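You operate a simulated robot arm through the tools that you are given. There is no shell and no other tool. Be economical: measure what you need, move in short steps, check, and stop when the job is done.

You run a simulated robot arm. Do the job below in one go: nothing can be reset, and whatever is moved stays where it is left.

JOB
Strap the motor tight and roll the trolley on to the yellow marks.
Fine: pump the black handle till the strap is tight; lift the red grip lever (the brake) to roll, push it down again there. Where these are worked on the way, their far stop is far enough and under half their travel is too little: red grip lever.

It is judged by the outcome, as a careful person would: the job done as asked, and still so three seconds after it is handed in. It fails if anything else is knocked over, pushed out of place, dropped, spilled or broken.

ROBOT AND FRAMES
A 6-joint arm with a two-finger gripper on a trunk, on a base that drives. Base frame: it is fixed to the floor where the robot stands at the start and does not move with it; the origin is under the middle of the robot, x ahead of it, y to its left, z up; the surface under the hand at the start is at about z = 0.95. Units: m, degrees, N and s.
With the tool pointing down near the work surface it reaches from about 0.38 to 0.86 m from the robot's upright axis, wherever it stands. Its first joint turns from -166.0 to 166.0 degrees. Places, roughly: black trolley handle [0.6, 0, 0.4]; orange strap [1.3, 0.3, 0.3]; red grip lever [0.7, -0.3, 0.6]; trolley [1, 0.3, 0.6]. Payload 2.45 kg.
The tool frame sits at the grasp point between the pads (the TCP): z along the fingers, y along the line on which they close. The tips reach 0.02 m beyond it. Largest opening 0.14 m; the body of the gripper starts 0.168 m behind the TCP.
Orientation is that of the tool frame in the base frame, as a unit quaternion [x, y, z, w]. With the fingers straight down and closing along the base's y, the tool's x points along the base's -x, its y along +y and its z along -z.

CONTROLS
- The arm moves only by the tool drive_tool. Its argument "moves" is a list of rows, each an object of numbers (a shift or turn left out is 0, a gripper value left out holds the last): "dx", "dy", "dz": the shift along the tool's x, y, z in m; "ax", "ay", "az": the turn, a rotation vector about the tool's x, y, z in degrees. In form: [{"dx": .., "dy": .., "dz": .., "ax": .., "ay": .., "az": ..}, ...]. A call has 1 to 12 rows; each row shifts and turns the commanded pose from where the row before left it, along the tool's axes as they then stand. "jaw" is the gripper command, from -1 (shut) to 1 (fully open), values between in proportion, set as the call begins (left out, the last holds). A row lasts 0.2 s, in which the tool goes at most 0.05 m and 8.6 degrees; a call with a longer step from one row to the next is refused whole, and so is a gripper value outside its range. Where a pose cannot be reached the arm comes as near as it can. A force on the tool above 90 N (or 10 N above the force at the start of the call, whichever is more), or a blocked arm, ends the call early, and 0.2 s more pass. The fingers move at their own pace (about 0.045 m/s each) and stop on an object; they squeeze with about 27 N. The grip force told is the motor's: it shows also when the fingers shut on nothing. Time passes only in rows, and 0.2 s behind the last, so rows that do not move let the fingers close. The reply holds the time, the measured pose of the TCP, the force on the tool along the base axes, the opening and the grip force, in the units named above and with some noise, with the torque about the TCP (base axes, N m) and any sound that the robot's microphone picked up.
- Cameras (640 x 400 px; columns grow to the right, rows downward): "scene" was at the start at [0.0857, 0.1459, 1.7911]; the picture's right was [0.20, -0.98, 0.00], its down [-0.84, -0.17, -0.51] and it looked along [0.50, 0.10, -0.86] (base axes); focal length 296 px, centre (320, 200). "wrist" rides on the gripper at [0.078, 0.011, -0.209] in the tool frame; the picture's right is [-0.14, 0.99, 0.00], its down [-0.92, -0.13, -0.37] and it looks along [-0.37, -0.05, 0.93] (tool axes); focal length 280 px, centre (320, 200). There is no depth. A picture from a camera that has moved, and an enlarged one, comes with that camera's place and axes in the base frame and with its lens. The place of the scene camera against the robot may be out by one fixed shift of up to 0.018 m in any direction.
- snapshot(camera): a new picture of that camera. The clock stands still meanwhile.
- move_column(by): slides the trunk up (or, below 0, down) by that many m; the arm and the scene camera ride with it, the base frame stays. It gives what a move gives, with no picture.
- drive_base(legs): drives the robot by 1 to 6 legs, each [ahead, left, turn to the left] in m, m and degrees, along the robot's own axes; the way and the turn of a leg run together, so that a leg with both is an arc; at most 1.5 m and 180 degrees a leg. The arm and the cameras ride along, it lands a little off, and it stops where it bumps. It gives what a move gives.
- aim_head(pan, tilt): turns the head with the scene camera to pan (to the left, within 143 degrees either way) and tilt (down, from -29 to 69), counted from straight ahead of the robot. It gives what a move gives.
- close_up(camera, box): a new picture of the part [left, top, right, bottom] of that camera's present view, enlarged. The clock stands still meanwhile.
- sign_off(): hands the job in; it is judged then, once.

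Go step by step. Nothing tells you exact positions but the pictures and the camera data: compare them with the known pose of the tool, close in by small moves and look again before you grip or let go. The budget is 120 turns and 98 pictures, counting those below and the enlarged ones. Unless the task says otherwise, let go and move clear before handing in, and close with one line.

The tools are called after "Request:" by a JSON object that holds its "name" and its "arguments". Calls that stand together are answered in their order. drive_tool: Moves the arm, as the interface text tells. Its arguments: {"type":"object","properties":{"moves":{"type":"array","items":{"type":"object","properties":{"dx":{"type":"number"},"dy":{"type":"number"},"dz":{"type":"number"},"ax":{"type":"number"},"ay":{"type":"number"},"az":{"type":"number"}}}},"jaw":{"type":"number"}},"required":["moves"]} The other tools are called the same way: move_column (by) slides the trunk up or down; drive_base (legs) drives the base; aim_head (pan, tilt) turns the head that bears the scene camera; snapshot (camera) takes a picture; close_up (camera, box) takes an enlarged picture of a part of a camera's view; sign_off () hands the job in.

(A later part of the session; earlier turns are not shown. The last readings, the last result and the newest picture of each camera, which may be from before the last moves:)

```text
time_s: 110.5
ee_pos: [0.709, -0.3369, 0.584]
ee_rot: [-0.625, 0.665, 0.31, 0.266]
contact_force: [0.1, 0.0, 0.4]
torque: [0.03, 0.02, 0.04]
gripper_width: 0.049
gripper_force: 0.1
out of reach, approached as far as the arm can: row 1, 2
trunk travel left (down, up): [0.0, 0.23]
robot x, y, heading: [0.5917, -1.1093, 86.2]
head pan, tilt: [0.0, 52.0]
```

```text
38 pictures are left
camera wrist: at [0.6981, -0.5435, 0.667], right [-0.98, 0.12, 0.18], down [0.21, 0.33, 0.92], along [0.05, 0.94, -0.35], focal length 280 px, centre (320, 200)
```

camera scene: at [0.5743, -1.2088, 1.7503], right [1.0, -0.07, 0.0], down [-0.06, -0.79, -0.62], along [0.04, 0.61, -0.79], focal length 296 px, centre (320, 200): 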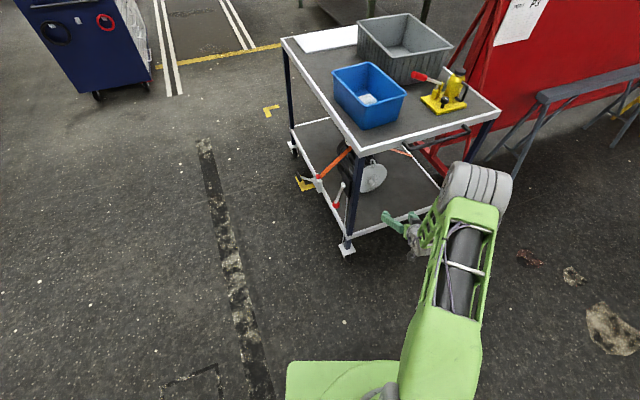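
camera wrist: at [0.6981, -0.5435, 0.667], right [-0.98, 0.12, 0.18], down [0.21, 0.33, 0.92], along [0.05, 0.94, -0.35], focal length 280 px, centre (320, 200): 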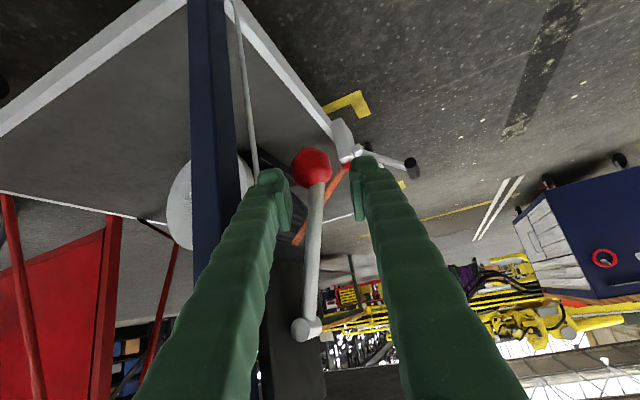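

The knob is nicely framed between the fingers, with the inner finger clear of the leg. I'll go in and close.

Request:
{"name": "drive_tool", "arguments": {"moves": [{"dx": 0.0055, "dy": -0.003, "dz": 0.024}, {"dx": 0.0055, "dy": -0.003, "dz": 0.024}]}}

Request:
{"name": "drive_tool", "arguments": {"jaw": -1, "moves": [{}, {}, {}]}}

Request:
{"name": "snapshot", "arguments": {"camera": "wrist"}}

```text
time_s: 111.0
ee_pos: [0.7119, -0.3078, 0.5463]
ee_rot: [-0.626, 0.663, 0.307, 0.273]
contact_force: [0.2, -0.1, -1.1]
torque: [0.01, 0.01, 0.01]
gripper_width: 0.0491
gripper_force: 0.0
trunk travel left (down, up): [0.0, 0.23]
robot x, y, heading: [0.5898, -1.1122, 86.0]
head pan, tilt: [0.0, 52.0]
```

```text
time_s: 111.8
ee_pos: [0.7108, -0.3069, 0.5463]
ee_rot: [-0.626, 0.663, 0.307, 0.273]
contact_force: [2.9, 0.4, 0.2]
torque: [-0.15, 0.19, -0.13]
gripper_width: 0.0363
gripper_force: 44.0
trunk travel left (down, up): [0.0, 0.23]
robot x, y, heading: [0.591, -1.1097, 86.0]
head pan, tilt: [0.0, 52.0]
```

```text
37 pictures are left
camera wrist: at [0.7005, -0.5144, 0.6281], right [-0.98, 0.12, 0.17], down [0.2, 0.33, 0.92], along [0.05, 0.94, -0.35], focal length 280 px, centre (320, 200)
```

wrist: 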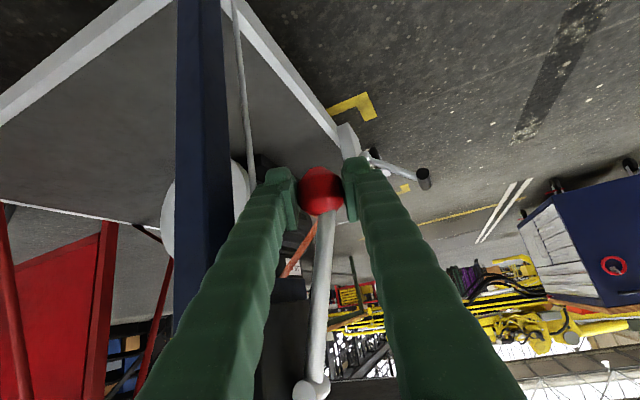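

Request:
{"name": "drive_tool", "arguments": {"moves": [{"dy": 0.0097, "dz": -0.0042}, {"dy": 0.0097, "dz": -0.0042}, {"dy": 0.0097, "dz": -0.0042}]}}

Request:
{"name": "snapshot", "arguments": {"camera": "wrist"}}

```text
time_s: 112.7
ee_pos: [0.6888, -0.3165, 0.5555]
ee_rot: [-0.629, 0.661, 0.31, 0.269]
contact_force: [11.7, 1.9, 4.4]
torque: [-0.64, 0.74, -0.19]
gripper_width: 0.0364
gripper_force: 45.0
out of reach, approached as far as the arm can: row 3
trunk travel left (down, up): [0.0, 0.23]
robot x, y, heading: [0.5914, -1.1114, 86.1]
head pan, tilt: [0.0, 52.0]
```

```text
36 pictures are left
camera wrist: at [0.6807, -0.5231, 0.6364], right [-0.98, 0.11, 0.17], down [0.2, 0.33, 0.92], along [0.04, 0.94, -0.35], focal length 280 px, centre (320, 200)
```

wrist: 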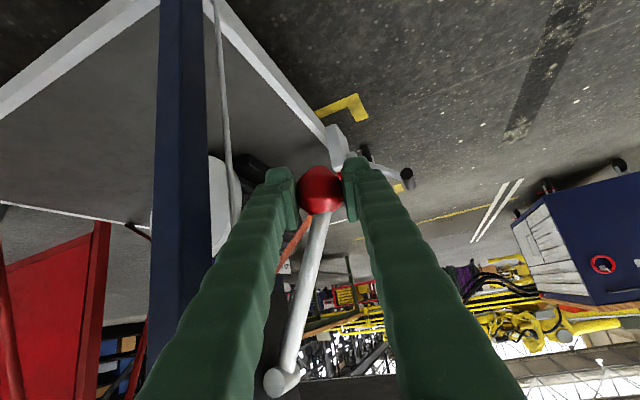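

The lever is swinging with the grip holding. Continuing along the arc.

Request:
{"name": "drive_tool", "arguments": {"moves": [{"dx": -0.006, "dy": 0.0145, "dz": -0.012}]}}

```text
time_s: 113.0
ee_pos: [0.6806, -0.3214, 0.5633]
ee_rot: [-0.633, 0.658, 0.31, 0.265]
contact_force: [-16.8, 19.6, -23.1]
torque: [-0.08, 0.62, 0.21]
gripper_width: 0.0369
gripper_force: 44.8
out of reach, approached as far as the arm can: row 1
trunk travel left (down, up): [0.0, 0.23]
robot x, y, heading: [0.5914, -1.1108, 86.1]
head pan, tilt: [0.0, 52.0]
```

Request:
{"name": "drive_base", "arguments": {"legs": [[-0.006, 0.016, 0]]}}

Request:
{"name": "drive_tool", "arguments": {"moves": [{"dx": -0.0075, "dz": -0.0066}]}}

Request:
{"name": "snapshot", "arguments": {"camera": "wrist"}}

```text
time_s: 113.9
ee_pos: [0.6715, -0.3259, 0.5696]
ee_rot: [-0.627, 0.66, 0.312, 0.27]
contact_force: [10.5, -0.2, 14.2]
torque: [0.4, 0.09, -0.46]
gripper_width: 0.0362
gripper_force: 45.2
trunk travel left (down, up): [0.0, 0.23]
robot x, y, heading: [0.579, -1.1149, 86.1]
head pan, tilt: [0.0, 52.0]
```

```text
time_s: 114.3
ee_pos: [0.6751, -0.33, 0.5772]
ee_rot: [-0.626, 0.663, 0.31, 0.269]
contact_force: [5.9, -20.7, 2.8]
torque: [-0.12, -0.16, 0.08]
gripper_width: 0.0287
gripper_force: 44.3
trunk travel left (down, up): [0.0, 0.23]
robot x, y, heading: [0.5771, -1.1184, 86.1]
head pan, tilt: [0.0, 52.0]
```

```text
35 pictures are left
camera wrist: at [0.6652, -0.5369, 0.6603], right [-0.98, 0.11, 0.18], down [0.2, 0.33, 0.92], along [0.05, 0.94, -0.35], focal length 280 px, centre (320, 200)
```

wrist: 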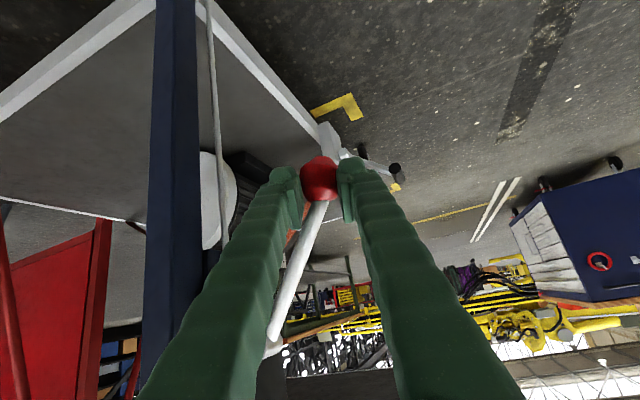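

The ball is creeping toward the tips; I'll push the grip deeper onto it.

Request:
{"name": "drive_tool", "arguments": {"jaw": -0.45, "moves": [{"dx": 0.003, "dz": 0.009}, {"dx": 0.003, "dz": 0.009}]}}

Request:
{"name": "drive_tool", "arguments": {"jaw": -1, "moves": [{}, {}]}}

Request:
{"name": "snapshot", "arguments": {"camera": "wrist"}}

```text
time_s: 114.9
ee_pos: [0.6705, -0.3155, 0.5633]
ee_rot: [-0.628, 0.66, 0.312, 0.269]
contact_force: [0.6, -0.3, 0.2]
torque: [-0.03, -0.01, 0.01]
gripper_width: 0.0385
gripper_force: 0.1
trunk travel left (down, up): [0.0, 0.23]
robot x, y, heading: [0.5759, -1.1182, 86.1]
head pan, tilt: [0.0, 52.0]
```

```text
time_s: 115.5
ee_pos: [0.6707, -0.3146, 0.5627]
ee_rot: [-0.627, 0.661, 0.312, 0.27]
contact_force: [0.0, 4.3, -2.7]
torque: [0.2, 0.23, 0.1]
gripper_width: 0.0355
gripper_force: 38.5
trunk travel left (down, up): [0.0, 0.23]
robot x, y, heading: [0.5763, -1.1173, 85.9]
head pan, tilt: [0.0, 52.0]
```

```text
34 pictures are left
camera wrist: at [0.6625, -0.5224, 0.6436], right [-0.98, 0.11, 0.18], down [0.2, 0.33, 0.92], along [0.04, 0.94, -0.34], focal length 280 px, centre (320, 200)
```

wrist: 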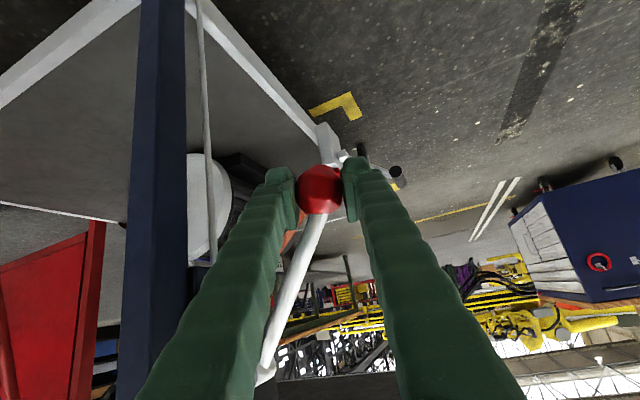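

Grip is centred again. I'll continue the arc with small base shifts and arm lifts.

Request:
{"name": "drive_tool", "arguments": {"moves": [{"dx": -0.004, "dz": -0.0034}]}}

Request:
{"name": "drive_base", "arguments": {"legs": [[-0.0057, 0.0174, 0]]}}

Request:
{"name": "drive_tool", "arguments": {"moves": [{"dx": -0.0115, "dy": 0.001, "dz": -0.0102}]}}

Request:
{"name": "drive_base", "arguments": {"legs": [[-0.0057, 0.0174, 0]]}}

Request:
{"name": "drive_tool", "arguments": {"moves": [{"dx": -0.0115, "dy": 0.001, "dz": -0.0102}]}}

Request:
{"name": "snapshot", "arguments": {"camera": "wrist"}}

```text
time_s: 115.9
ee_pos: [0.6694, -0.316, 0.5641]
ee_rot: [-0.63, 0.66, 0.31, 0.268]
contact_force: [-10.4, 15.6, -20.5]
torque: [-0.85, 0.6, -0.1]
gripper_width: 0.036
gripper_force: 44.6
trunk travel left (down, up): [0.0, 0.23]
robot x, y, heading: [0.5777, -1.1161, 85.7]
head pan, tilt: [0.0, 52.0]
```

```text
time_s: 116.7
ee_pos: [0.6594, -0.3182, 0.5708]
ee_rot: [-0.624, 0.662, 0.313, 0.273]
contact_force: [25.0, -9.9, 23.9]
torque: [-0.25, -0.01, -0.37]
gripper_width: 0.0362
gripper_force: 45.5
trunk travel left (down, up): [0.0, 0.23]
robot x, y, heading: [0.5586, -1.1204, 86.0]
head pan, tilt: [0.0, 52.0]
```

```text
time_s: 117.1
ee_pos: [0.6526, -0.3214, 0.5786]
ee_rot: [-0.63, 0.661, 0.308, 0.267]
contact_force: [-25.9, 7.5, -29.8]
torque: [-0.81, 0.19, -0.19]
gripper_width: 0.0367
gripper_force: 44.8
trunk travel left (down, up): [0.0, 0.23]
robot x, y, heading: [0.555, -1.1202, 86.0]
head pan, tilt: [0.0, 52.0]
```

```text
time_s: 118.0
ee_pos: [0.6452, -0.3225, 0.5875]
ee_rot: [-0.623, 0.663, 0.313, 0.273]
contact_force: [10.0, -9.3, -5.2]
torque: [0.09, 0.94, -0.76]
gripper_width: 0.0361
gripper_force: 44.7
trunk travel left (down, up): [0.0, 0.23]
robot x, y, heading: [0.5422, -1.1247, 85.6]
head pan, tilt: [0.0, 52.0]
```

```text
time_s: 118.4
ee_pos: [0.6388, -0.3261, 0.5935]
ee_rot: [-0.627, 0.663, 0.309, 0.267]
contact_force: [-22.9, 2.3, -35.2]
torque: [-0.48, 1.61, -0.5]
gripper_width: 0.0374
gripper_force: 45.0
trunk travel left (down, up): [0.0, 0.23]
robot x, y, heading: [0.5404, -1.1288, 85.7]
head pan, tilt: [0.0, 52.0]
```

```text
33 pictures are left
camera wrist: at [0.6291, -0.5333, 0.6776], right [-0.98, 0.11, 0.18], down [0.2, 0.34, 0.92], along [0.05, 0.93, -0.35], focal length 280 px, centre (320, 200)
```

wrist: 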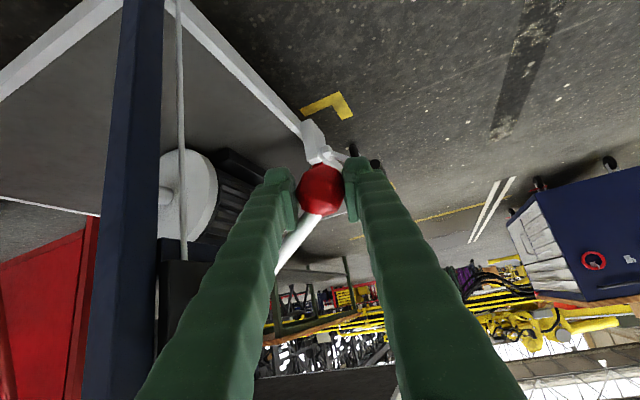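

About 48° up now. Continuing.

Request:
{"name": "drive_base", "arguments": {"legs": [[-0.0057, 0.0174, 0]]}}

Request:
{"name": "drive_tool", "arguments": {"moves": [{"dx": -0.009, "dy": 0.001, "dz": -0.008}, {"dx": -0.009, "dy": 0.001, "dz": -0.008}]}}

Request:
{"name": "drive_base", "arguments": {"legs": [[-0.005, 0.014, 0]]}}

Request:
{"name": "drive_tool", "arguments": {"moves": [{"dx": -0.0115, "dy": 0.001, "dz": -0.01}, {"dx": -0.0115, "dy": 0.001, "dz": -0.01}]}}

Request:
{"name": "snapshot", "arguments": {"camera": "wrist"}}

```text
time_s: 119.2
ee_pos: [0.6282, -0.3246, 0.6029]
ee_rot: [-0.622, 0.663, 0.313, 0.274]
contact_force: [8.2, -1.5, -14.1]
torque: [-0.05, 2.02, -0.67]
gripper_width: 0.0375
gripper_force: 45.1
trunk travel left (down, up): [0.0, 0.23]
robot x, y, heading: [0.5238, -1.1287, 85.6]
head pan, tilt: [0.0, 52.0]
```

```text
time_s: 119.8
ee_pos: [0.622, -0.3338, 0.6172]
ee_rot: [-0.627, 0.665, 0.306, 0.266]
contact_force: [-31.2, -15.6, -40.2]
torque: [-0.7, 2.82, -0.31]
gripper_width: 0.0393
gripper_force: 44.8
trunk travel left (down, up): [0.0, 0.23]
robot x, y, heading: [0.5197, -1.1267, 86.1]
head pan, tilt: [0.0, 52.0]
```

```text
time_s: 120.7
ee_pos: [0.6157, -0.3306, 0.6251]
ee_rot: [-0.622, 0.664, 0.312, 0.272]
contact_force: [-11.5, -7.1, -22.7]
torque: [-0.5, 2.14, -0.65]
gripper_width: 0.0395
gripper_force: 45.8
trunk travel left (down, up): [0.0, 0.23]
robot x, y, heading: [0.5104, -1.1336, 85.8]
head pan, tilt: [0.0, 52.0]
```

```text
time_s: 121.2
ee_pos: [0.6069, -0.3367, 0.6507]
ee_rot: [-0.628, 0.664, 0.307, 0.266]
contact_force: [-40.9, -20.5, -23.0]
torque: [-0.8, 1.72, -0.14]
gripper_width: 0.0399
gripper_force: 45.2
trunk travel left (down, up): [0.0, 0.23]
robot x, y, heading: [0.509, -1.1322, 86.2]
head pan, tilt: [0.0, 52.0]
```

```text
32 pictures are left
camera wrist: at [0.5972, -0.5431, 0.7338], right [-0.98, 0.11, 0.18], down [0.2, 0.34, 0.92], along [0.04, 0.93, -0.35], focal length 280 px, centre (320, 200)
```

wrist: 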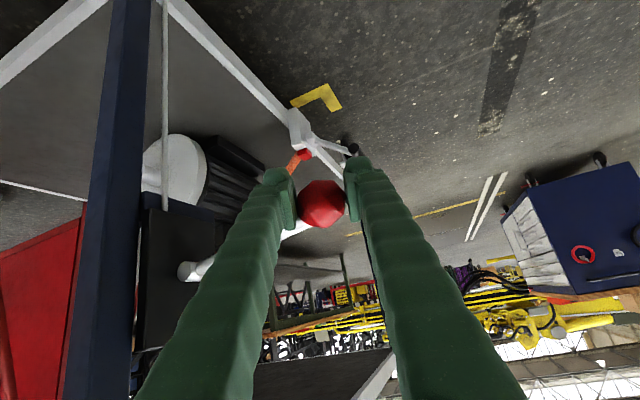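

Request:
{"name": "drive_tool", "arguments": {"moves": [{"dx": -0.009, "dy": 0.006, "dz": -0.008}, {"dx": -0.009, "dy": 0.001, "dz": -0.008}, {"dx": -0.009, "dz": -0.008}]}}

Request:
{"name": "snapshot", "arguments": {"camera": "wrist"}}

```text
time_s: 121.8
ee_pos: [0.6063, -0.344, 0.6579]
ee_rot: [-0.628, 0.671, 0.299, 0.256]
contact_force: [6.3, 12.1, -35.3]
torque: [0.49, 0.95, -0.35]
gripper_width: 0.0395
gripper_force: 44.7
trunk travel left (down, up): [0.0, 0.23]
robot x, y, heading: [0.5091, -1.1356, 86.1]
head pan, tilt: [0.0, 52.0]
stopped in row 2: the force on the tool passed its limit at 96 N (the readings are from after the stop); the commanded pose is now the measured one
```

```text
31 pictures are left
camera wrist: at [0.5966, -0.5482, 0.7473], right [-0.98, 0.13, 0.18], down [0.21, 0.36, 0.91], along [0.05, 0.92, -0.38], focal length 280 px, centre (320, 200)
```

wrist: 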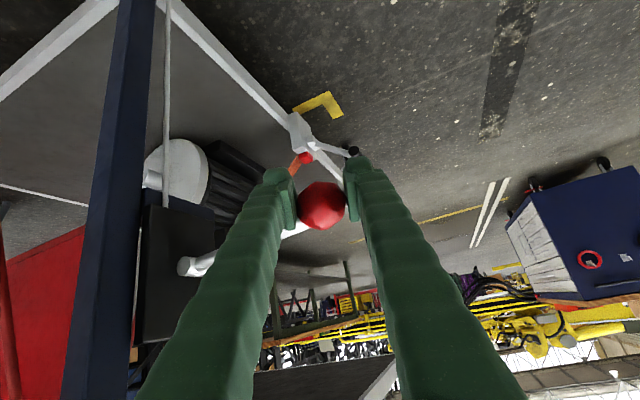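

The lever has met its far stop at roughly horizontal. I'll release and check that it stays up.

Request:
{"name": "drive_tool", "arguments": {"jaw": -0.2, "moves": [{}, {}, {}, {"dz": -0.04}, {"dz": -0.04}, {"dz": -0.04}]}}

Request:
{"name": "snapshot", "arguments": {"camera": "wrist"}}

Request:
{"name": "snapshot", "arguments": {"camera": "scene"}}

```text
time_s: 123.2
ee_pos: [0.6124, -0.4221, 0.7512]
ee_rot: [-0.626, 0.671, 0.306, 0.252]
contact_force: [-0.5, -0.8, -0.9]
torque: [-0.03, -0.01, -0.04]
gripper_width: 0.0558
gripper_force: 0.0
out of reach, approached as far as the arm can: row 6
trunk travel left (down, up): [0.0, 0.23]
robot x, y, heading: [0.5085, -1.1309, 85.8]
head pan, tilt: [0.0, 52.0]
```

```text
30 pictures are left
camera wrist: at [0.6054, -0.6265, 0.8396], right [-0.97, 0.12, 0.19], down [0.23, 0.36, 0.91], along [0.04, 0.93, -0.38], focal length 280 px, centre (320, 200)
```

wrist: 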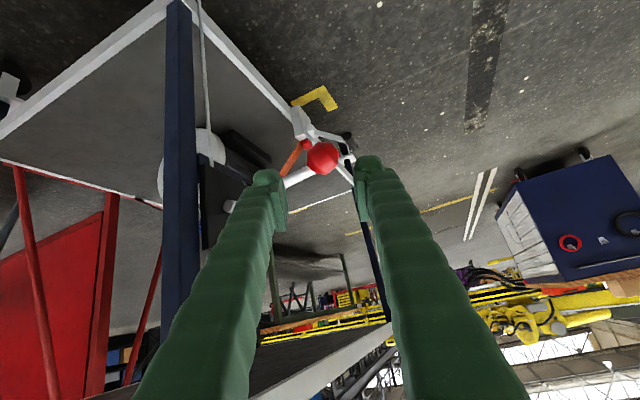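

```text
29 pictures are left
camera scene: at [0.385, -1.0452, 1.7503], right [1.0, -0.07, 0.0], down [-0.06, -0.79, -0.62], along [0.04, 0.61, -0.79], focal length 296 px, centre (320, 200)
```

scene: 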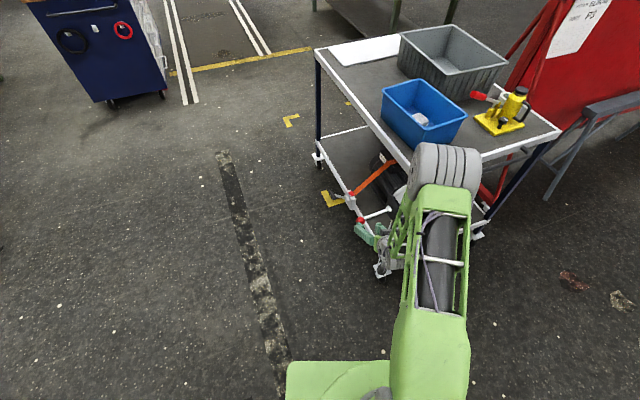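

The brake stays released. Next I'll grip the trolley's right-end handle and push along its long axis, about 0.70 m plus a few cm toward the near side. First I'll back off and bring the tool vertical.

Request:
{"name": "drive_base", "arguments": {"legs": [[-0.25, 0, 0]]}}

Request:
{"name": "move_column", "arguments": {"by": 0.1}}

Request:
{"name": "drive_tool", "arguments": {"moves": [{"dz": -0.03, "ay": 8}, {"dz": -0.03, "ay": 8}, {"dz": -0.03, "ay": 8}, {"dz": -0.03, "ay": 8}, {"dz": -0.03, "ay": 8}, {"ay": 8}]}}

Request:
{"name": "drive_tool", "arguments": {"moves": [{"az": 8.2}, {"az": 8.2}, {"az": 8.2}, {"az": 8.2}, {"az": 8.2}, {"az": 8.2}, {"az": 8.2}, {"az": 8.2}, {"az": 8.2}, {"az": 8.2}, {"az": 8}]}}

Request:
{"name": "drive_base", "arguments": {"legs": [[0, -0.954, 0], [0.268, 0, 0], [0, 0, 21]]}}

Request:
{"name": "aim_head", "arguments": {"pan": 15, "tilt": 40}}

Request:
{"name": "snapshot", "arguments": {"camera": "scene"}}

Request:
{"name": "snapshot", "arguments": {"camera": "wrist"}}

```text
time_s: 125.1
ee_pos: [0.5946, -0.6691, 0.7503]
ee_rot: [-0.628, 0.67, 0.308, 0.251]
contact_force: [0.1, 0.0, -0.4]
torque: [0.02, -0.01, 0.0]
gripper_width: 0.0559
gripper_force: 0.1
trunk travel left (down, up): [0.0, 0.23]
robot x, y, heading: [0.4888, -1.3787, 86.4]
head pan, tilt: [0.0, 52.0]
```

```text
time_s: 126.4
ee_pos: [0.5941, -0.6684, 0.8499]
ee_rot: [-0.627, 0.671, 0.306, 0.251]
contact_force: [-0.4, 0.0, 0.5]
torque: [-0.01, 0.0, 0.02]
gripper_width: 0.056
gripper_force: 0.1
trunk travel left (down, up): [-0.1, 0.13]
robot x, y, heading: [0.4951, -1.3815, 86.1]
head pan, tilt: [0.0, 52.0]
```

```text
time_s: 127.8
ee_pos: [0.5863, -0.7327, 0.9654]
ee_rot: [-0.684, 0.725, 0.074, -0.035]
contact_force: [5.8, -3.8, -2.1]
torque: [0.5, 0.97, 0.08]
gripper_width: 0.0562
gripper_force: 0.0
out of reach, approached as far as the arm can: row 4
trunk travel left (down, up): [-0.1, 0.13]
robot x, y, heading: [0.4913, -1.3837, 86.0]
head pan, tilt: [0.0, 52.0]
```

```text
time_s: 130.2
ee_pos: [0.5969, -0.7385, 0.9645]
ee_rot: [0.01, 0.998, 0.023, -0.06]
contact_force: [-0.9, 0.6, 0.0]
torque: [0.02, 0.01, 0.02]
gripper_width: 0.0561
gripper_force: 0.0
trunk travel left (down, up): [-0.1, 0.13]
robot x, y, heading: [0.4938, -1.3829, 85.9]
head pan, tilt: [0.0, 52.0]
```

```text
time_s: 141.5
ee_pos: [1.3274, -0.5379, 0.9651]
ee_rot: [-0.17, 0.983, 0.011, -0.064]
contact_force: [-0.3, 1.0, 0.2]
torque: [0.0, -0.05, 0.02]
gripper_width: 0.0558
gripper_force: 0.0
trunk travel left (down, up): [-0.1, 0.13]
robot x, y, heading: [1.4597, -1.1778, 106.9]
head pan, tilt: [0.0, 52.0]
```

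```text
time_s: 142.3
ee_pos: [1.3286, -0.5383, 0.9651]
ee_rot: [-0.17, 0.983, 0.011, -0.064]
contact_force: [-0.5, 0.1, 0.1]
torque: [-0.02, 0.01, 0.0]
gripper_width: 0.0558
gripper_force: 0.0
trunk travel left (down, up): [-0.1, 0.13]
robot x, y, heading: [1.4551, -1.1707, 106.5]
head pan, tilt: [15.0, 40.0]
```

```text
28 pictures are left
camera scene: at [1.2851, -1.1412, 1.8671], right [0.85, 0.53, 0.0], down [0.34, -0.55, -0.77], along [-0.4, 0.65, -0.64], focal length 296 px, centre (320, 200)
```

scene: 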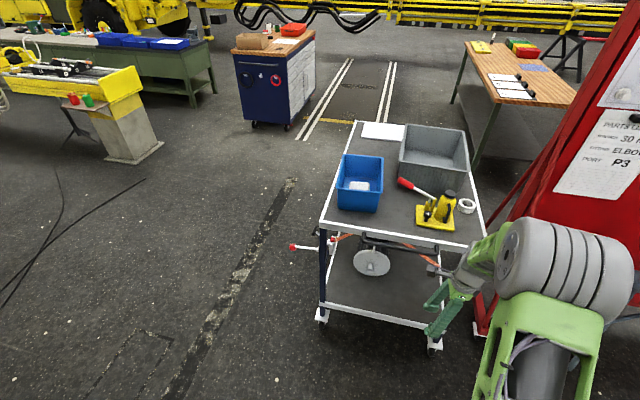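

```text
27 pictures are left
camera wrist: at [1.2783, -0.5533, 1.1833], right [-0.2, 0.98, 0.03], down [0.95, 0.19, 0.25], along [0.24, 0.07, -0.97], focal length 280 px, centre (320, 200)
```

wrist: 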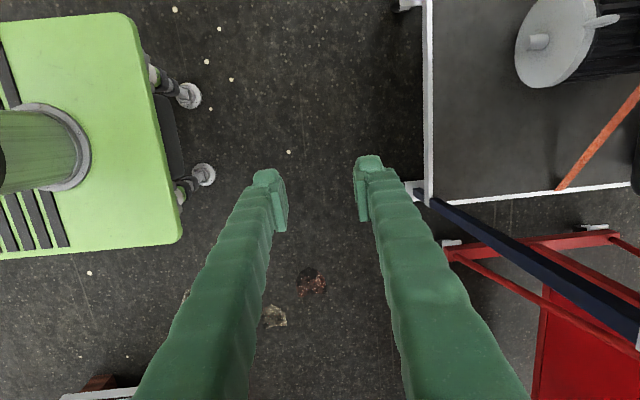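

Request:
{"name": "close_up", "arguments": {"camera": "scene", "box": [290, 180, 490, 340]}}

```text
2.50 times, centred on (390, 260) of scene
camera zoom: at [1.2851, -1.1412, 1.8671], right [0.85, 0.53, 0.0], down [0.34, -0.55, -0.77], along [-0.4, 0.65, -0.64], focal length 739 px, centre (145, 50)
```

zoom: 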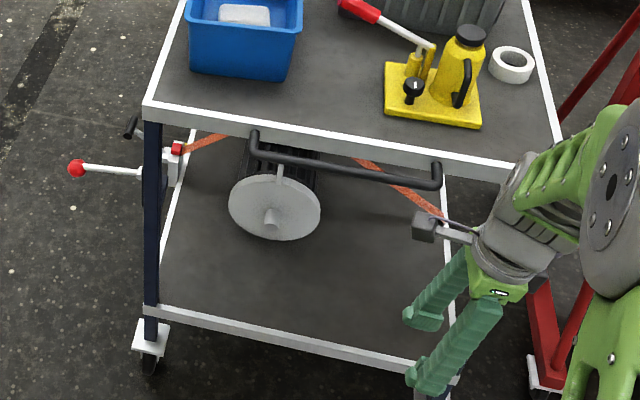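

The top is at z≈0.95, so a push of about 0.69 m straight along the long axis is right, with almost no sideways shift. The handle bar is near (1.14, -0.295, 0.91), so I'll move over it.

Request:
{"name": "drive_tool", "arguments": {"moves": [{"dz": -0.03, "ay": -7.5}, {"dz": -0.03}]}}

Request:
{"name": "drive_base", "arguments": {"legs": [[0.2, 0.1, 0]]}}

Request:
{"name": "snapshot", "arguments": {"camera": "wrist"}}

```text
time_s: 142.9
ee_pos: [1.3334, -0.5396, 1.0229]
ee_rot: [-0.17, 0.985, 0.023, 0.001]
contact_force: [0.6, -0.8, -1.3]
torque: [0.03, 0.0, 0.01]
gripper_width: 0.0561
gripper_force: 0.0
trunk travel left (down, up): [-0.1, 0.13]
robot x, y, heading: [1.4564, -1.1769, 106.9]
head pan, tilt: [15.0, 40.0]
```

```text
time_s: 144.6
ee_pos: [1.1757, -0.3819, 1.0236]
ee_rot: [-0.171, 0.985, 0.021, 0.001]
contact_force: [-0.3, -0.4, -0.5]
torque: [-0.02, -0.01, 0.03]
gripper_width: 0.0559
gripper_force: 0.1
trunk travel left (down, up): [-0.1, 0.13]
robot x, y, heading: [1.3007, -1.02, 106.7]
head pan, tilt: [15.0, 40.0]
```

```text
25 pictures are left
camera wrist: at [1.099, -0.4055, 1.2326], right [-0.2, 0.98, 0.04], down [0.91, 0.17, 0.37], along [0.36, 0.12, -0.93], focal length 280 px, centre (320, 200)
```

wrist: 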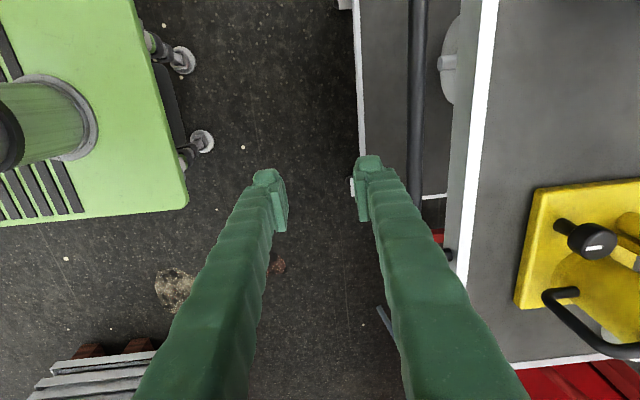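

Request:
{"name": "drive_base", "arguments": {"legs": [[0.118, 0, 0]]}}

Request:
{"name": "drive_tool", "arguments": {"moves": [{"dz": 0.02}, {"dz": 0.02}]}}

Request:
{"name": "snapshot", "arguments": {"camera": "wrist"}}

```text
time_s: 145.8
ee_pos: [1.1413, -0.2697, 1.0234]
ee_rot: [-0.17, 0.985, 0.022, 0.001]
contact_force: [0.2, 0.9, 0.1]
torque: [-0.05, -0.04, -0.03]
gripper_width: 0.0561
gripper_force: 0.2
trunk travel left (down, up): [-0.1, 0.13]
robot x, y, heading: [1.2682, -0.9041, 106.9]
head pan, tilt: [15.0, 40.0]
```

```text
time_s: 146.4
ee_pos: [1.1409, -0.2691, 0.9831]
ee_rot: [-0.171, 0.985, 0.021, 0.001]
contact_force: [-0.3, 0.3, -0.2]
torque: [-0.04, 0.01, 0.02]
gripper_width: 0.0562
gripper_force: 0.0
trunk travel left (down, up): [-0.1, 0.13]
robot x, y, heading: [1.2734, -0.9084, 107.0]
head pan, tilt: [15.0, 40.0]
```

```text
24 pictures are left
camera wrist: at [1.0656, -0.2932, 1.1927], right [-0.2, 0.98, 0.04], down [0.91, 0.17, 0.37], along [0.36, 0.12, -0.93], focal length 280 px, centre (320, 200)
```

wrist: 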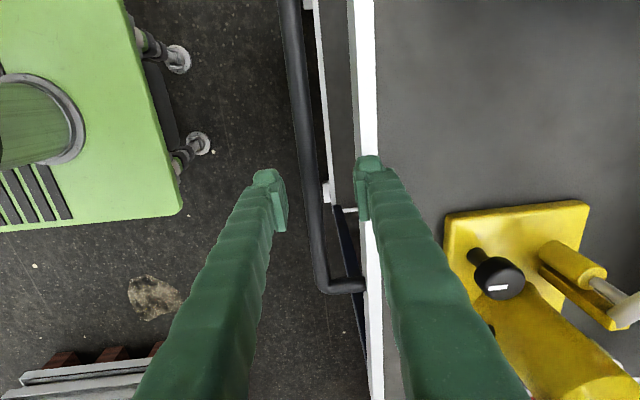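

The bar lies between the fingers. I'll narrow the jaws so the inner finger fits the gap to the edge, centre it, and go down in steps.

Request:
{"name": "drive_tool", "arguments": {"jaw": -0.43, "moves": [{"dy": -0.006}, {}, {"dz": 0.015}]}}

Request:
{"name": "snapshot", "arguments": {"camera": "wrist"}}

```text
time_s: 147.2
ee_pos: [1.1432, -0.2744, 0.9668]
ee_rot: [-0.17, 0.985, 0.022, 0.001]
contact_force: [0.2, -0.1, 0.0]
torque: [0.02, -0.03, 0.0]
gripper_width: 0.0398
gripper_force: 0.0
trunk travel left (down, up): [-0.1, 0.13]
robot x, y, heading: [1.2688, -0.9059, 107.0]
head pan, tilt: [15.0, 40.0]
```

```text
23 pictures are left
camera wrist: at [1.0673, -0.298, 1.1767], right [-0.2, 0.98, 0.04], down [0.91, 0.17, 0.37], along [0.36, 0.11, -0.93], focal length 280 px, centre (320, 200)
```

wrist: 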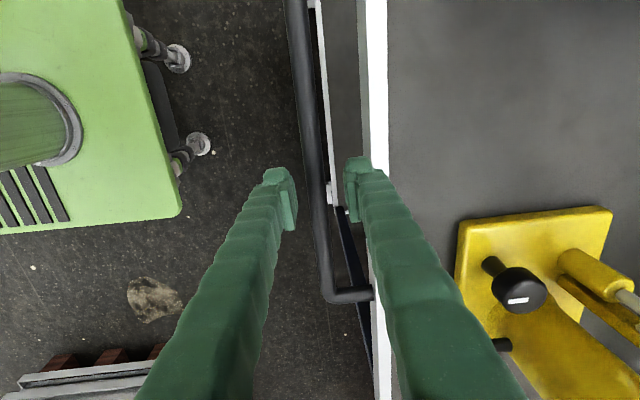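

Request:
{"name": "drive_tool", "arguments": {"moves": [{"dz": 0.018}, {"dz": 0.018}, {"dz": 0.018}]}}

Request:
{"name": "snapshot", "arguments": {"camera": "wrist"}}

```text
time_s: 148.0
ee_pos: [1.1428, -0.2711, 0.9131]
ee_rot: [-0.17, 0.985, 0.021, 0.001]
contact_force: [-0.5, 0.2, -0.7]
torque: [-0.05, -0.01, -0.03]
gripper_width: 0.0396
gripper_force: 0.1
trunk travel left (down, up): [-0.1, 0.13]
robot x, y, heading: [1.2706, -0.9024, 106.8]
head pan, tilt: [15.0, 40.0]
```

```text
22 pictures are left
camera wrist: at [1.0673, -0.2958, 1.1233], right [-0.2, 0.98, 0.04], down [0.91, 0.17, 0.37], along [0.36, 0.11, -0.93], focal length 280 px, centre (320, 200)
```

wrist: 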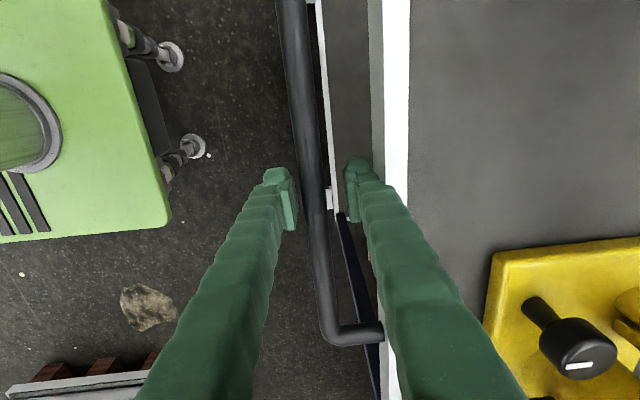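

Request:
{"name": "drive_tool", "arguments": {"moves": [{"dz": 0.018}]}}

Request:
{"name": "drive_tool", "arguments": {"jaw": -1, "moves": [{}, {}, {}]}}

```text
time_s: 148.4
ee_pos: [1.1431, -0.2705, 0.8952]
ee_rot: [-0.17, 0.985, 0.022, 0.0]
contact_force: [0.1, 0.2, -1.4]
torque: [-0.07, 0.04, -0.01]
gripper_width: 0.0395
gripper_force: 0.1
trunk travel left (down, up): [-0.1, 0.13]
robot x, y, heading: [1.2669, -0.9046, 107.0]
head pan, tilt: [15.0, 40.0]
```

```text
time_s: 149.2
ee_pos: [1.144, -0.2707, 0.8961]
ee_rot: [-0.171, 0.985, 0.02, 0.002]
contact_force: [2.1, -6.6, 1.1]
torque: [0.2, 0.07, -0.1]
gripper_width: 0.0
gripper_force: 24.0
trunk travel left (down, up): [-0.1, 0.13]
robot x, y, heading: [1.2688, -0.9058, 107.0]
head pan, tilt: [15.0, 40.0]
```

Request:
{"name": "snapshot", "arguments": {"camera": "wrist"}}

```text
21 pictures are left
camera wrist: at [1.0672, -0.2958, 1.1052], right [-0.2, 0.98, 0.04], down [0.91, 0.17, 0.37], along [0.36, 0.11, -0.93], focal length 280 px, centre (320, 200)
```

wrist: 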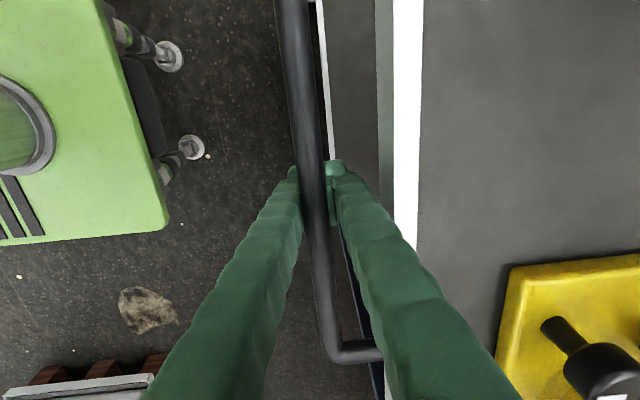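

The fingers shut with the bar drawn between them, so gripping the handle isn't giving a hold. I'll push instead with the two fingers spread wide along the end frame, which also keeps the trolley from yawing.

Request:
{"name": "drive_tool", "arguments": {"jaw": -0.43, "moves": [{}, {}, {"dz": -0.04}, {"dz": -0.04}, {"dz": -0.04}]}}

Request:
{"name": "drive_base", "arguments": {"legs": [[-0.12, 0, 0]]}}

Request:
{"name": "drive_tool", "arguments": {"jaw": 1, "moves": [{"az": -8.2}, {"az": -8.2}, {"az": -8.2}, {"az": -8.2}, {"az": -8.2}, {"az": -8.2}, {"az": -8.2}, {"az": -8.2}, {"az": -8.2}, {"az": -8.2}, {"az": -8}]}}

Request:
{"name": "drive_tool", "arguments": {"moves": [{"dz": 0.04}, {"dz": 0.04}, {"dz": 0.035}]}}

Request:
{"name": "snapshot", "arguments": {"camera": "wrist"}}

```text
time_s: 150.4
ee_pos: [1.1438, -0.2768, 1.0177]
ee_rot: [-0.17, 0.985, 0.022, 0.001]
contact_force: [-0.8, -0.3, -0.5]
torque: [0.02, 0.03, 0.02]
gripper_width: 0.0399
gripper_force: 0.3
trunk travel left (down, up): [-0.1, 0.13]
robot x, y, heading: [1.2668, -0.9084, 106.7]
head pan, tilt: [15.0, 40.0]
```

```text
time_s: 151.6
ee_pos: [1.1761, -0.3897, 1.0185]
ee_rot: [-0.172, 0.985, 0.022, 0.001]
contact_force: [-0.6, 0.7, 0.3]
torque: [0.03, 0.04, 0.0]
gripper_width: 0.0397
gripper_force: 0.1
trunk travel left (down, up): [-0.1, 0.13]
robot x, y, heading: [1.3036, -1.0141, 107.1]
head pan, tilt: [15.0, 40.0]
```

```text
time_s: 154.0
ee_pos: [1.1756, -0.3891, 1.0176]
ee_rot: [0.819, -0.574, -0.015, -0.017]
contact_force: [0.8, -0.1, -0.7]
torque: [0.01, 0.0, -0.03]
gripper_width: 0.1401
gripper_force: 0.0
trunk travel left (down, up): [-0.1, 0.13]
robot x, y, heading: [1.305, -1.0208, 107.2]
head pan, tilt: [15.0, 40.0]
```

```text
time_s: 154.8
ee_pos: [1.1768, -0.384, 0.9001]
ee_rot: [0.818, -0.575, -0.016, -0.016]
contact_force: [0.6, 0.3, 0.1]
torque: [-0.01, 0.03, -0.01]
gripper_width: 0.14
gripper_force: 0.1
trunk travel left (down, up): [-0.1, 0.13]
robot x, y, heading: [1.3023, -1.0194, 107.1]
head pan, tilt: [15.0, 40.0]
```

```text
20 pictures are left
camera wrist: at [1.1945, -0.4695, 1.1064], right [-0.98, -0.21, 0.0], down [-0.19, 0.89, 0.41], along [-0.08, 0.4, -0.91], focal length 280 px, centre (320, 200)
```

wrist: 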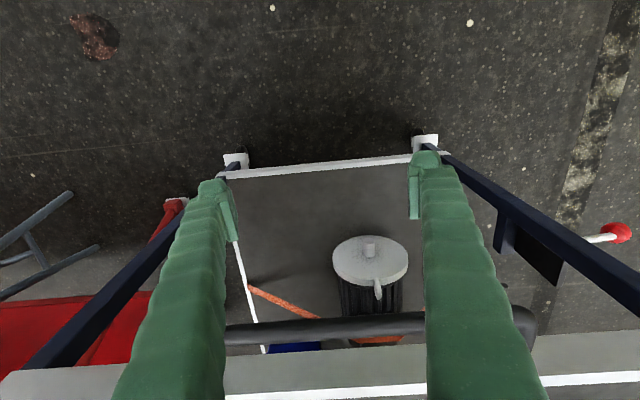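

Centred on the end. I'll drive forward 0.25 m and see how the trolley responds.

Request:
{"name": "drive_base", "arguments": {"legs": [[0.25, 0, 0]]}}

Request:
{"name": "snapshot", "arguments": {"camera": "wrist"}}

```text
time_s: 156.6
ee_pos: [1.1046, -0.1494, 0.9002]
ee_rot: [0.819, -0.574, -0.015, -0.016]
contact_force: [-1.1, 0.5, 0.7]
torque: [-0.04, -0.01, -0.02]
gripper_width: 0.1399
gripper_force: 0.1
trunk travel left (down, up): [-0.1, 0.13]
robot x, y, heading: [1.2308, -0.7844, 106.9]
head pan, tilt: [15.0, 40.0]
```

```text
19 pictures are left
camera wrist: at [1.122, -0.2341, 1.1067], right [-0.98, -0.21, 0.0], down [-0.19, 0.89, 0.41], along [-0.08, 0.4, -0.91], focal length 280 px, centre (320, 200)
```

wrist: 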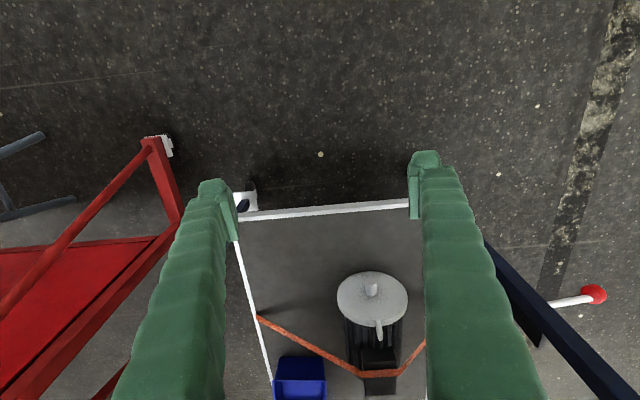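

The trolley rolls easily and coasted ahead, about 0.4 m so far. I'll check whether it has come to rest.

Request:
{"name": "drive_tool", "arguments": {"moves": [{}, {}, {}, {}, {}]}}

Request:
{"name": "aim_head", "arguments": {"pan": 15, "tilt": 35}}

Request:
{"name": "snapshot", "arguments": {"camera": "scene"}}

Request:
{"name": "snapshot", "arguments": {"camera": "wrist"}}

```text
time_s: 157.8
ee_pos: [1.1036, -0.1489, 0.9007]
ee_rot: [0.819, -0.574, -0.015, -0.017]
contact_force: [1.0, 0.0, 0.4]
torque: [-0.03, 0.02, 0.0]
gripper_width: 0.1401
gripper_force: 0.0
trunk travel left (down, up): [-0.1, 0.13]
robot x, y, heading: [1.2327, -0.7829, 107.0]
head pan, tilt: [15.0, 40.0]
```

```text
time_s: 158.5
ee_pos: [1.1055, -0.1478, 0.9013]
ee_rot: [0.818, -0.574, -0.015, -0.016]
contact_force: [0.3, -0.3, 0.4]
torque: [-0.03, 0.0, 0.01]
gripper_width: 0.14
gripper_force: 0.0
trunk travel left (down, up): [-0.1, 0.13]
robot x, y, heading: [1.2297, -0.7854, 107.1]
head pan, tilt: [15.0, 35.0]
```

```text
18 pictures are left
camera scene: at [1.0566, -0.7479, 1.8746], right [0.85, 0.53, 0.0], down [0.3, -0.49, -0.82], along [-0.44, 0.69, -0.57], focal length 296 px, centre (320, 200)
```

scene: 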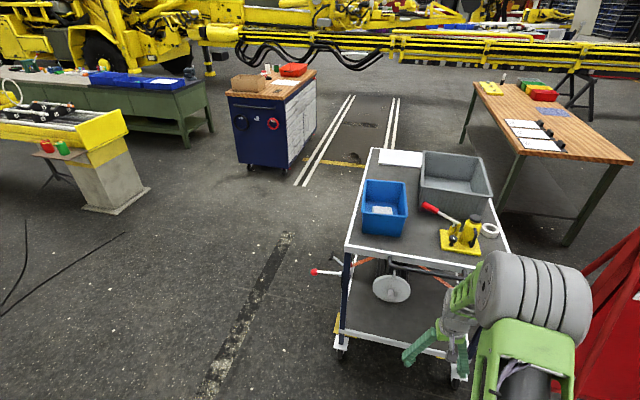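

```text
17 pictures are left
camera wrist: at [1.1222, -0.2348, 1.1071], right [-0.98, -0.21, 0.0], down [-0.19, 0.89, 0.41], along [-0.08, 0.4, -0.91], focal length 280 px, centre (320, 200)
```

wrist: 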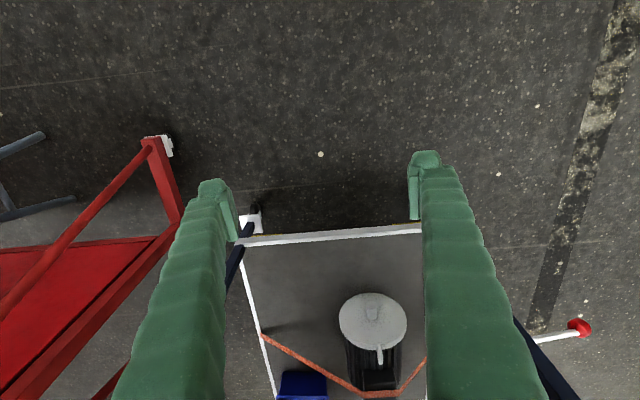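

It's still creeping forward slowly, with the right heading. I'll wait and look again.

Request:
{"name": "drive_tool", "arguments": {"moves": [{}, {}, {}, {}, {}, {}, {}, {}]}}

Request:
{"name": "snapshot", "arguments": {"camera": "wrist"}}

```text
time_s: 160.3
ee_pos: [1.1051, -0.1499, 0.9001]
ee_rot: [0.818, -0.574, -0.016, -0.016]
contact_force: [0.8, 0.4, 0.0]
torque: [0.01, 0.0, -0.03]
gripper_width: 0.14
gripper_force: 0.1
trunk travel left (down, up): [-0.1, 0.13]
robot x, y, heading: [1.2295, -0.7812, 107.0]
head pan, tilt: [15.0, 35.0]
```

```text
16 pictures are left
camera wrist: at [1.1222, -0.2348, 1.1071], right [-0.98, -0.21, 0.0], down [-0.19, 0.89, 0.41], along [-0.08, 0.4, -0.91], focal length 280 px, centre (320, 200)
```

wrist: 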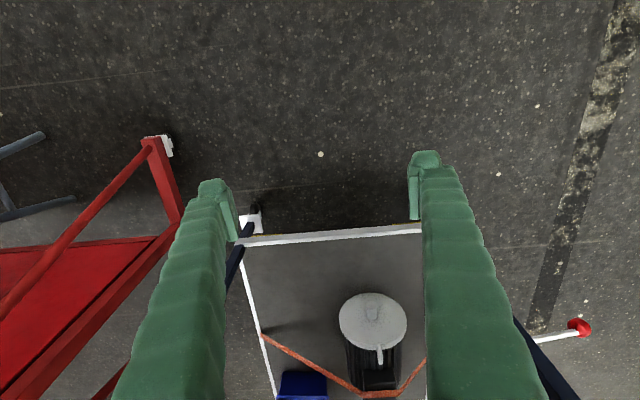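

It has stopped with roughly 0.2 m to go. I'll come up close behind it and then push slowly with the arm to avoid coasting.

Request:
{"name": "drive_base", "arguments": {"legs": [[0.31, 0, 0]]}}

Request:
{"name": "aim_head", "arguments": {"pan": 25, "tilt": 45}}

Request:
{"name": "snapshot", "arguments": {"camera": "wrist"}}

Request:
{"name": "snapshot", "arguments": {"camera": "scene"}}

```text
time_s: 162.4
ee_pos: [1.0109, 0.1497, 0.9009]
ee_rot: [0.82, -0.572, -0.015, -0.015]
contact_force: [0.6, -0.3, 0.2]
torque: [-0.03, 0.0, -0.04]
gripper_width: 0.1402
gripper_force: 0.1
trunk travel left (down, up): [-0.1, 0.13]
robot x, y, heading: [1.1391, -0.4867, 107.3]
head pan, tilt: [15.0, 35.0]
```

```text
time_s: 163.1
ee_pos: [1.009, 0.149, 0.9017]
ee_rot: [0.819, -0.573, -0.015, -0.016]
contact_force: [-0.7, 0.5, 0.6]
torque: [-0.02, -0.04, -0.01]
gripper_width: 0.14
gripper_force: 0.1
trunk travel left (down, up): [-0.1, 0.13]
robot x, y, heading: [1.1384, -0.4872, 107.6]
head pan, tilt: [25.0, 45.0]
```

```text
15 pictures are left
camera wrist: at [1.0277, 0.0634, 1.107], right [-0.98, -0.21, 0.0], down [-0.19, 0.89, 0.41], along [-0.08, 0.4, -0.91], focal length 280 px, centre (320, 200)
```

wrist: 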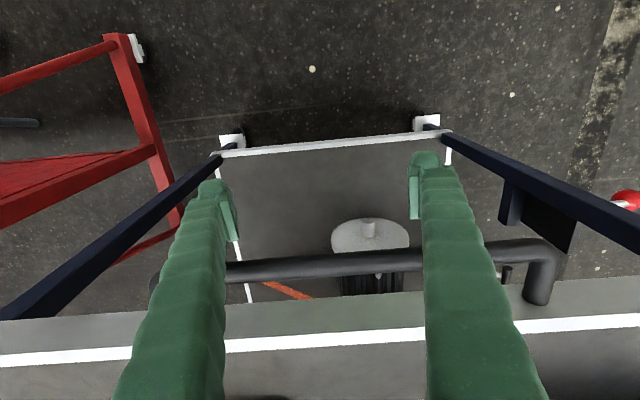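

```text
14 pictures are left
camera scene: at [0.9563, -0.4641, 1.8599], right [0.74, 0.67, 0.0], down [0.48, -0.52, -0.71], along [-0.48, 0.52, -0.71], focal length 296 px, centre (320, 200)
```

scene: 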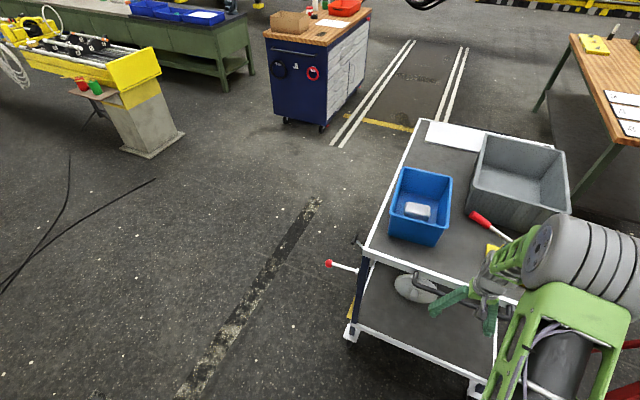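

The fingers are about 4 cm behind the bar. I'll push slowly with the arm.

Request:
{"name": "drive_tool", "arguments": {"moves": [{"dx": -0.01}, {"dx": -0.01}, {"dx": -0.01}, {"dx": -0.01}, {"dx": -0.01}, {"dx": -0.01}, {"dx": -0.01}, {"dx": -0.01}, {"dx": -0.01}, {"dx": -0.01}, {"dx": -0.01}, {}]}}

Request:
{"name": "snapshot", "arguments": {"camera": "wrist"}}

```text
time_s: 165.7
ee_pos: [0.9719, 0.2526, 0.9064]
ee_rot: [0.82, -0.573, -0.015, -0.016]
contact_force: [-1.1, -0.3, -0.6]
torque: [-0.01, -0.02, 0.01]
gripper_width: 0.1399
gripper_force: 0.0
trunk travel left (down, up): [-0.1, 0.13]
robot x, y, heading: [1.1402, -0.4835, 107.3]
head pan, tilt: [25.0, 45.0]
```

```text
13 pictures are left
camera wrist: at [0.989, 0.1669, 1.1119], right [-0.98, -0.21, 0.0], down [-0.19, 0.89, 0.41], along [-0.08, 0.4, -0.91], focal length 280 px, centre (320, 200)
```

wrist: 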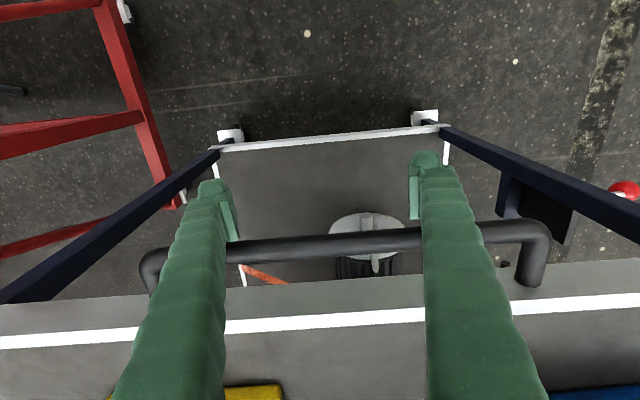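

Request:
{"name": "drive_tool", "arguments": {"moves": [{"dx": -0.01}, {"dx": -0.01}, {"dx": -0.01}, {"dx": -0.01}, {"dx": -0.01}, {"dx": -0.01}, {}, {}, {}, {}]}}

Request:
{"name": "aim_head", "arguments": {"pan": 40, "tilt": 50}}

Request:
{"name": "snapshot", "arguments": {"camera": "scene"}}

Request:
{"name": "snapshot", "arguments": {"camera": "wrist"}}

```text
time_s: 167.9
ee_pos: [0.951, 0.3083, 0.9093]
ee_rot: [0.819, -0.573, -0.015, -0.016]
contact_force: [0.3, 0.6, 0.9]
torque: [-0.01, 0.05, 0.03]
gripper_width: 0.14
gripper_force: 0.1
trunk travel left (down, up): [-0.1, 0.13]
robot x, y, heading: [1.1382, -0.4855, 107.3]
head pan, tilt: [25.0, 45.0]
```

```text
time_s: 168.7
ee_pos: [0.9514, 0.3078, 0.9074]
ee_rot: [0.819, -0.573, -0.016, -0.016]
contact_force: [-0.1, 0.1, 0.5]
torque: [0.02, 0.02, -0.01]
gripper_width: 0.14
gripper_force: 0.0
trunk travel left (down, up): [-0.1, 0.13]
robot x, y, heading: [1.1378, -0.4828, 107.5]
head pan, tilt: [40.0, 50.0]
```

```text
12 pictures are left
camera scene: at [0.9463, -0.4828, 1.8529], right [0.54, 0.84, 0.0], down [0.64, -0.41, -0.64], along [-0.54, 0.35, -0.77], focal length 296 px, centre (320, 200)
```

scene: 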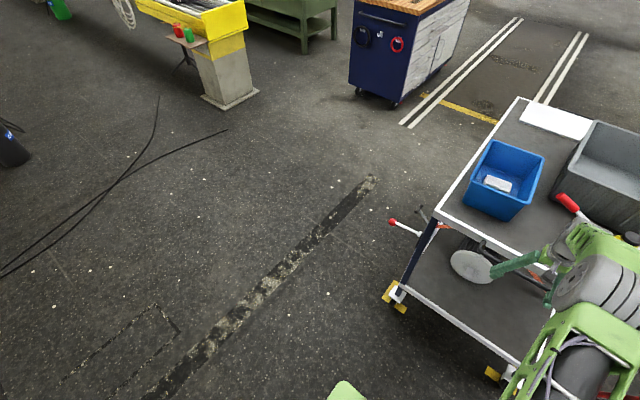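

```text
11 pictures are left
camera wrist: at [0.969, 0.2223, 1.1143], right [-0.98, -0.21, 0.0], down [-0.19, 0.89, 0.41], along [-0.08, 0.4, -0.91], focal length 280 px, centre (320, 200)
```

wrist: 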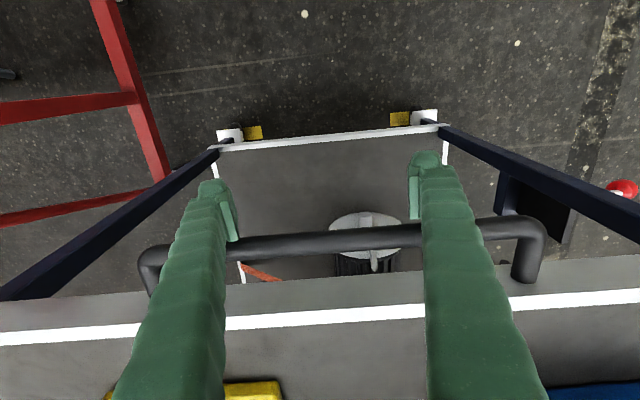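

Request:
{"name": "close_up", "arguments": {"camera": "scene", "box": [350, 240, 530, 400]}}

Request:
{"name": "close_up", "arguments": {"camera": "wrist", "box": [190, 90, 470, 200]}}

```text
2.50 times, centred on (440, 320) of scene
camera zoom: at [0.9463, -0.4828, 1.8529], right [0.54, 0.84, 0.0], down [0.64, -0.41, -0.64], along [-0.54, 0.35, -0.77], focal length 739 px, centre (20, -100)
```

zoom: 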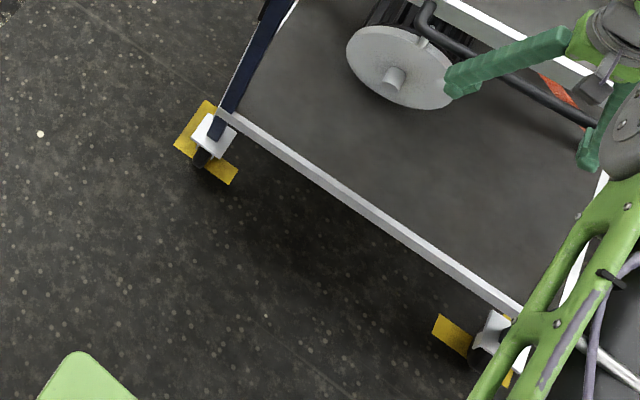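

```text
2.29 times, centred on (330, 145) of wrist
camera zoom: at [0.969, 0.2223, 1.1143], right [-0.98, -0.21, 0.0], down [-0.19, 0.89, 0.41], along [-0.08, 0.4, -0.91], focal length 641 px, centre (297, 326)
```

zoom: 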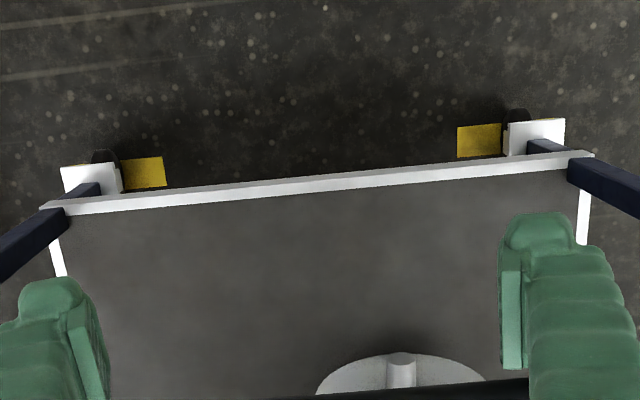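

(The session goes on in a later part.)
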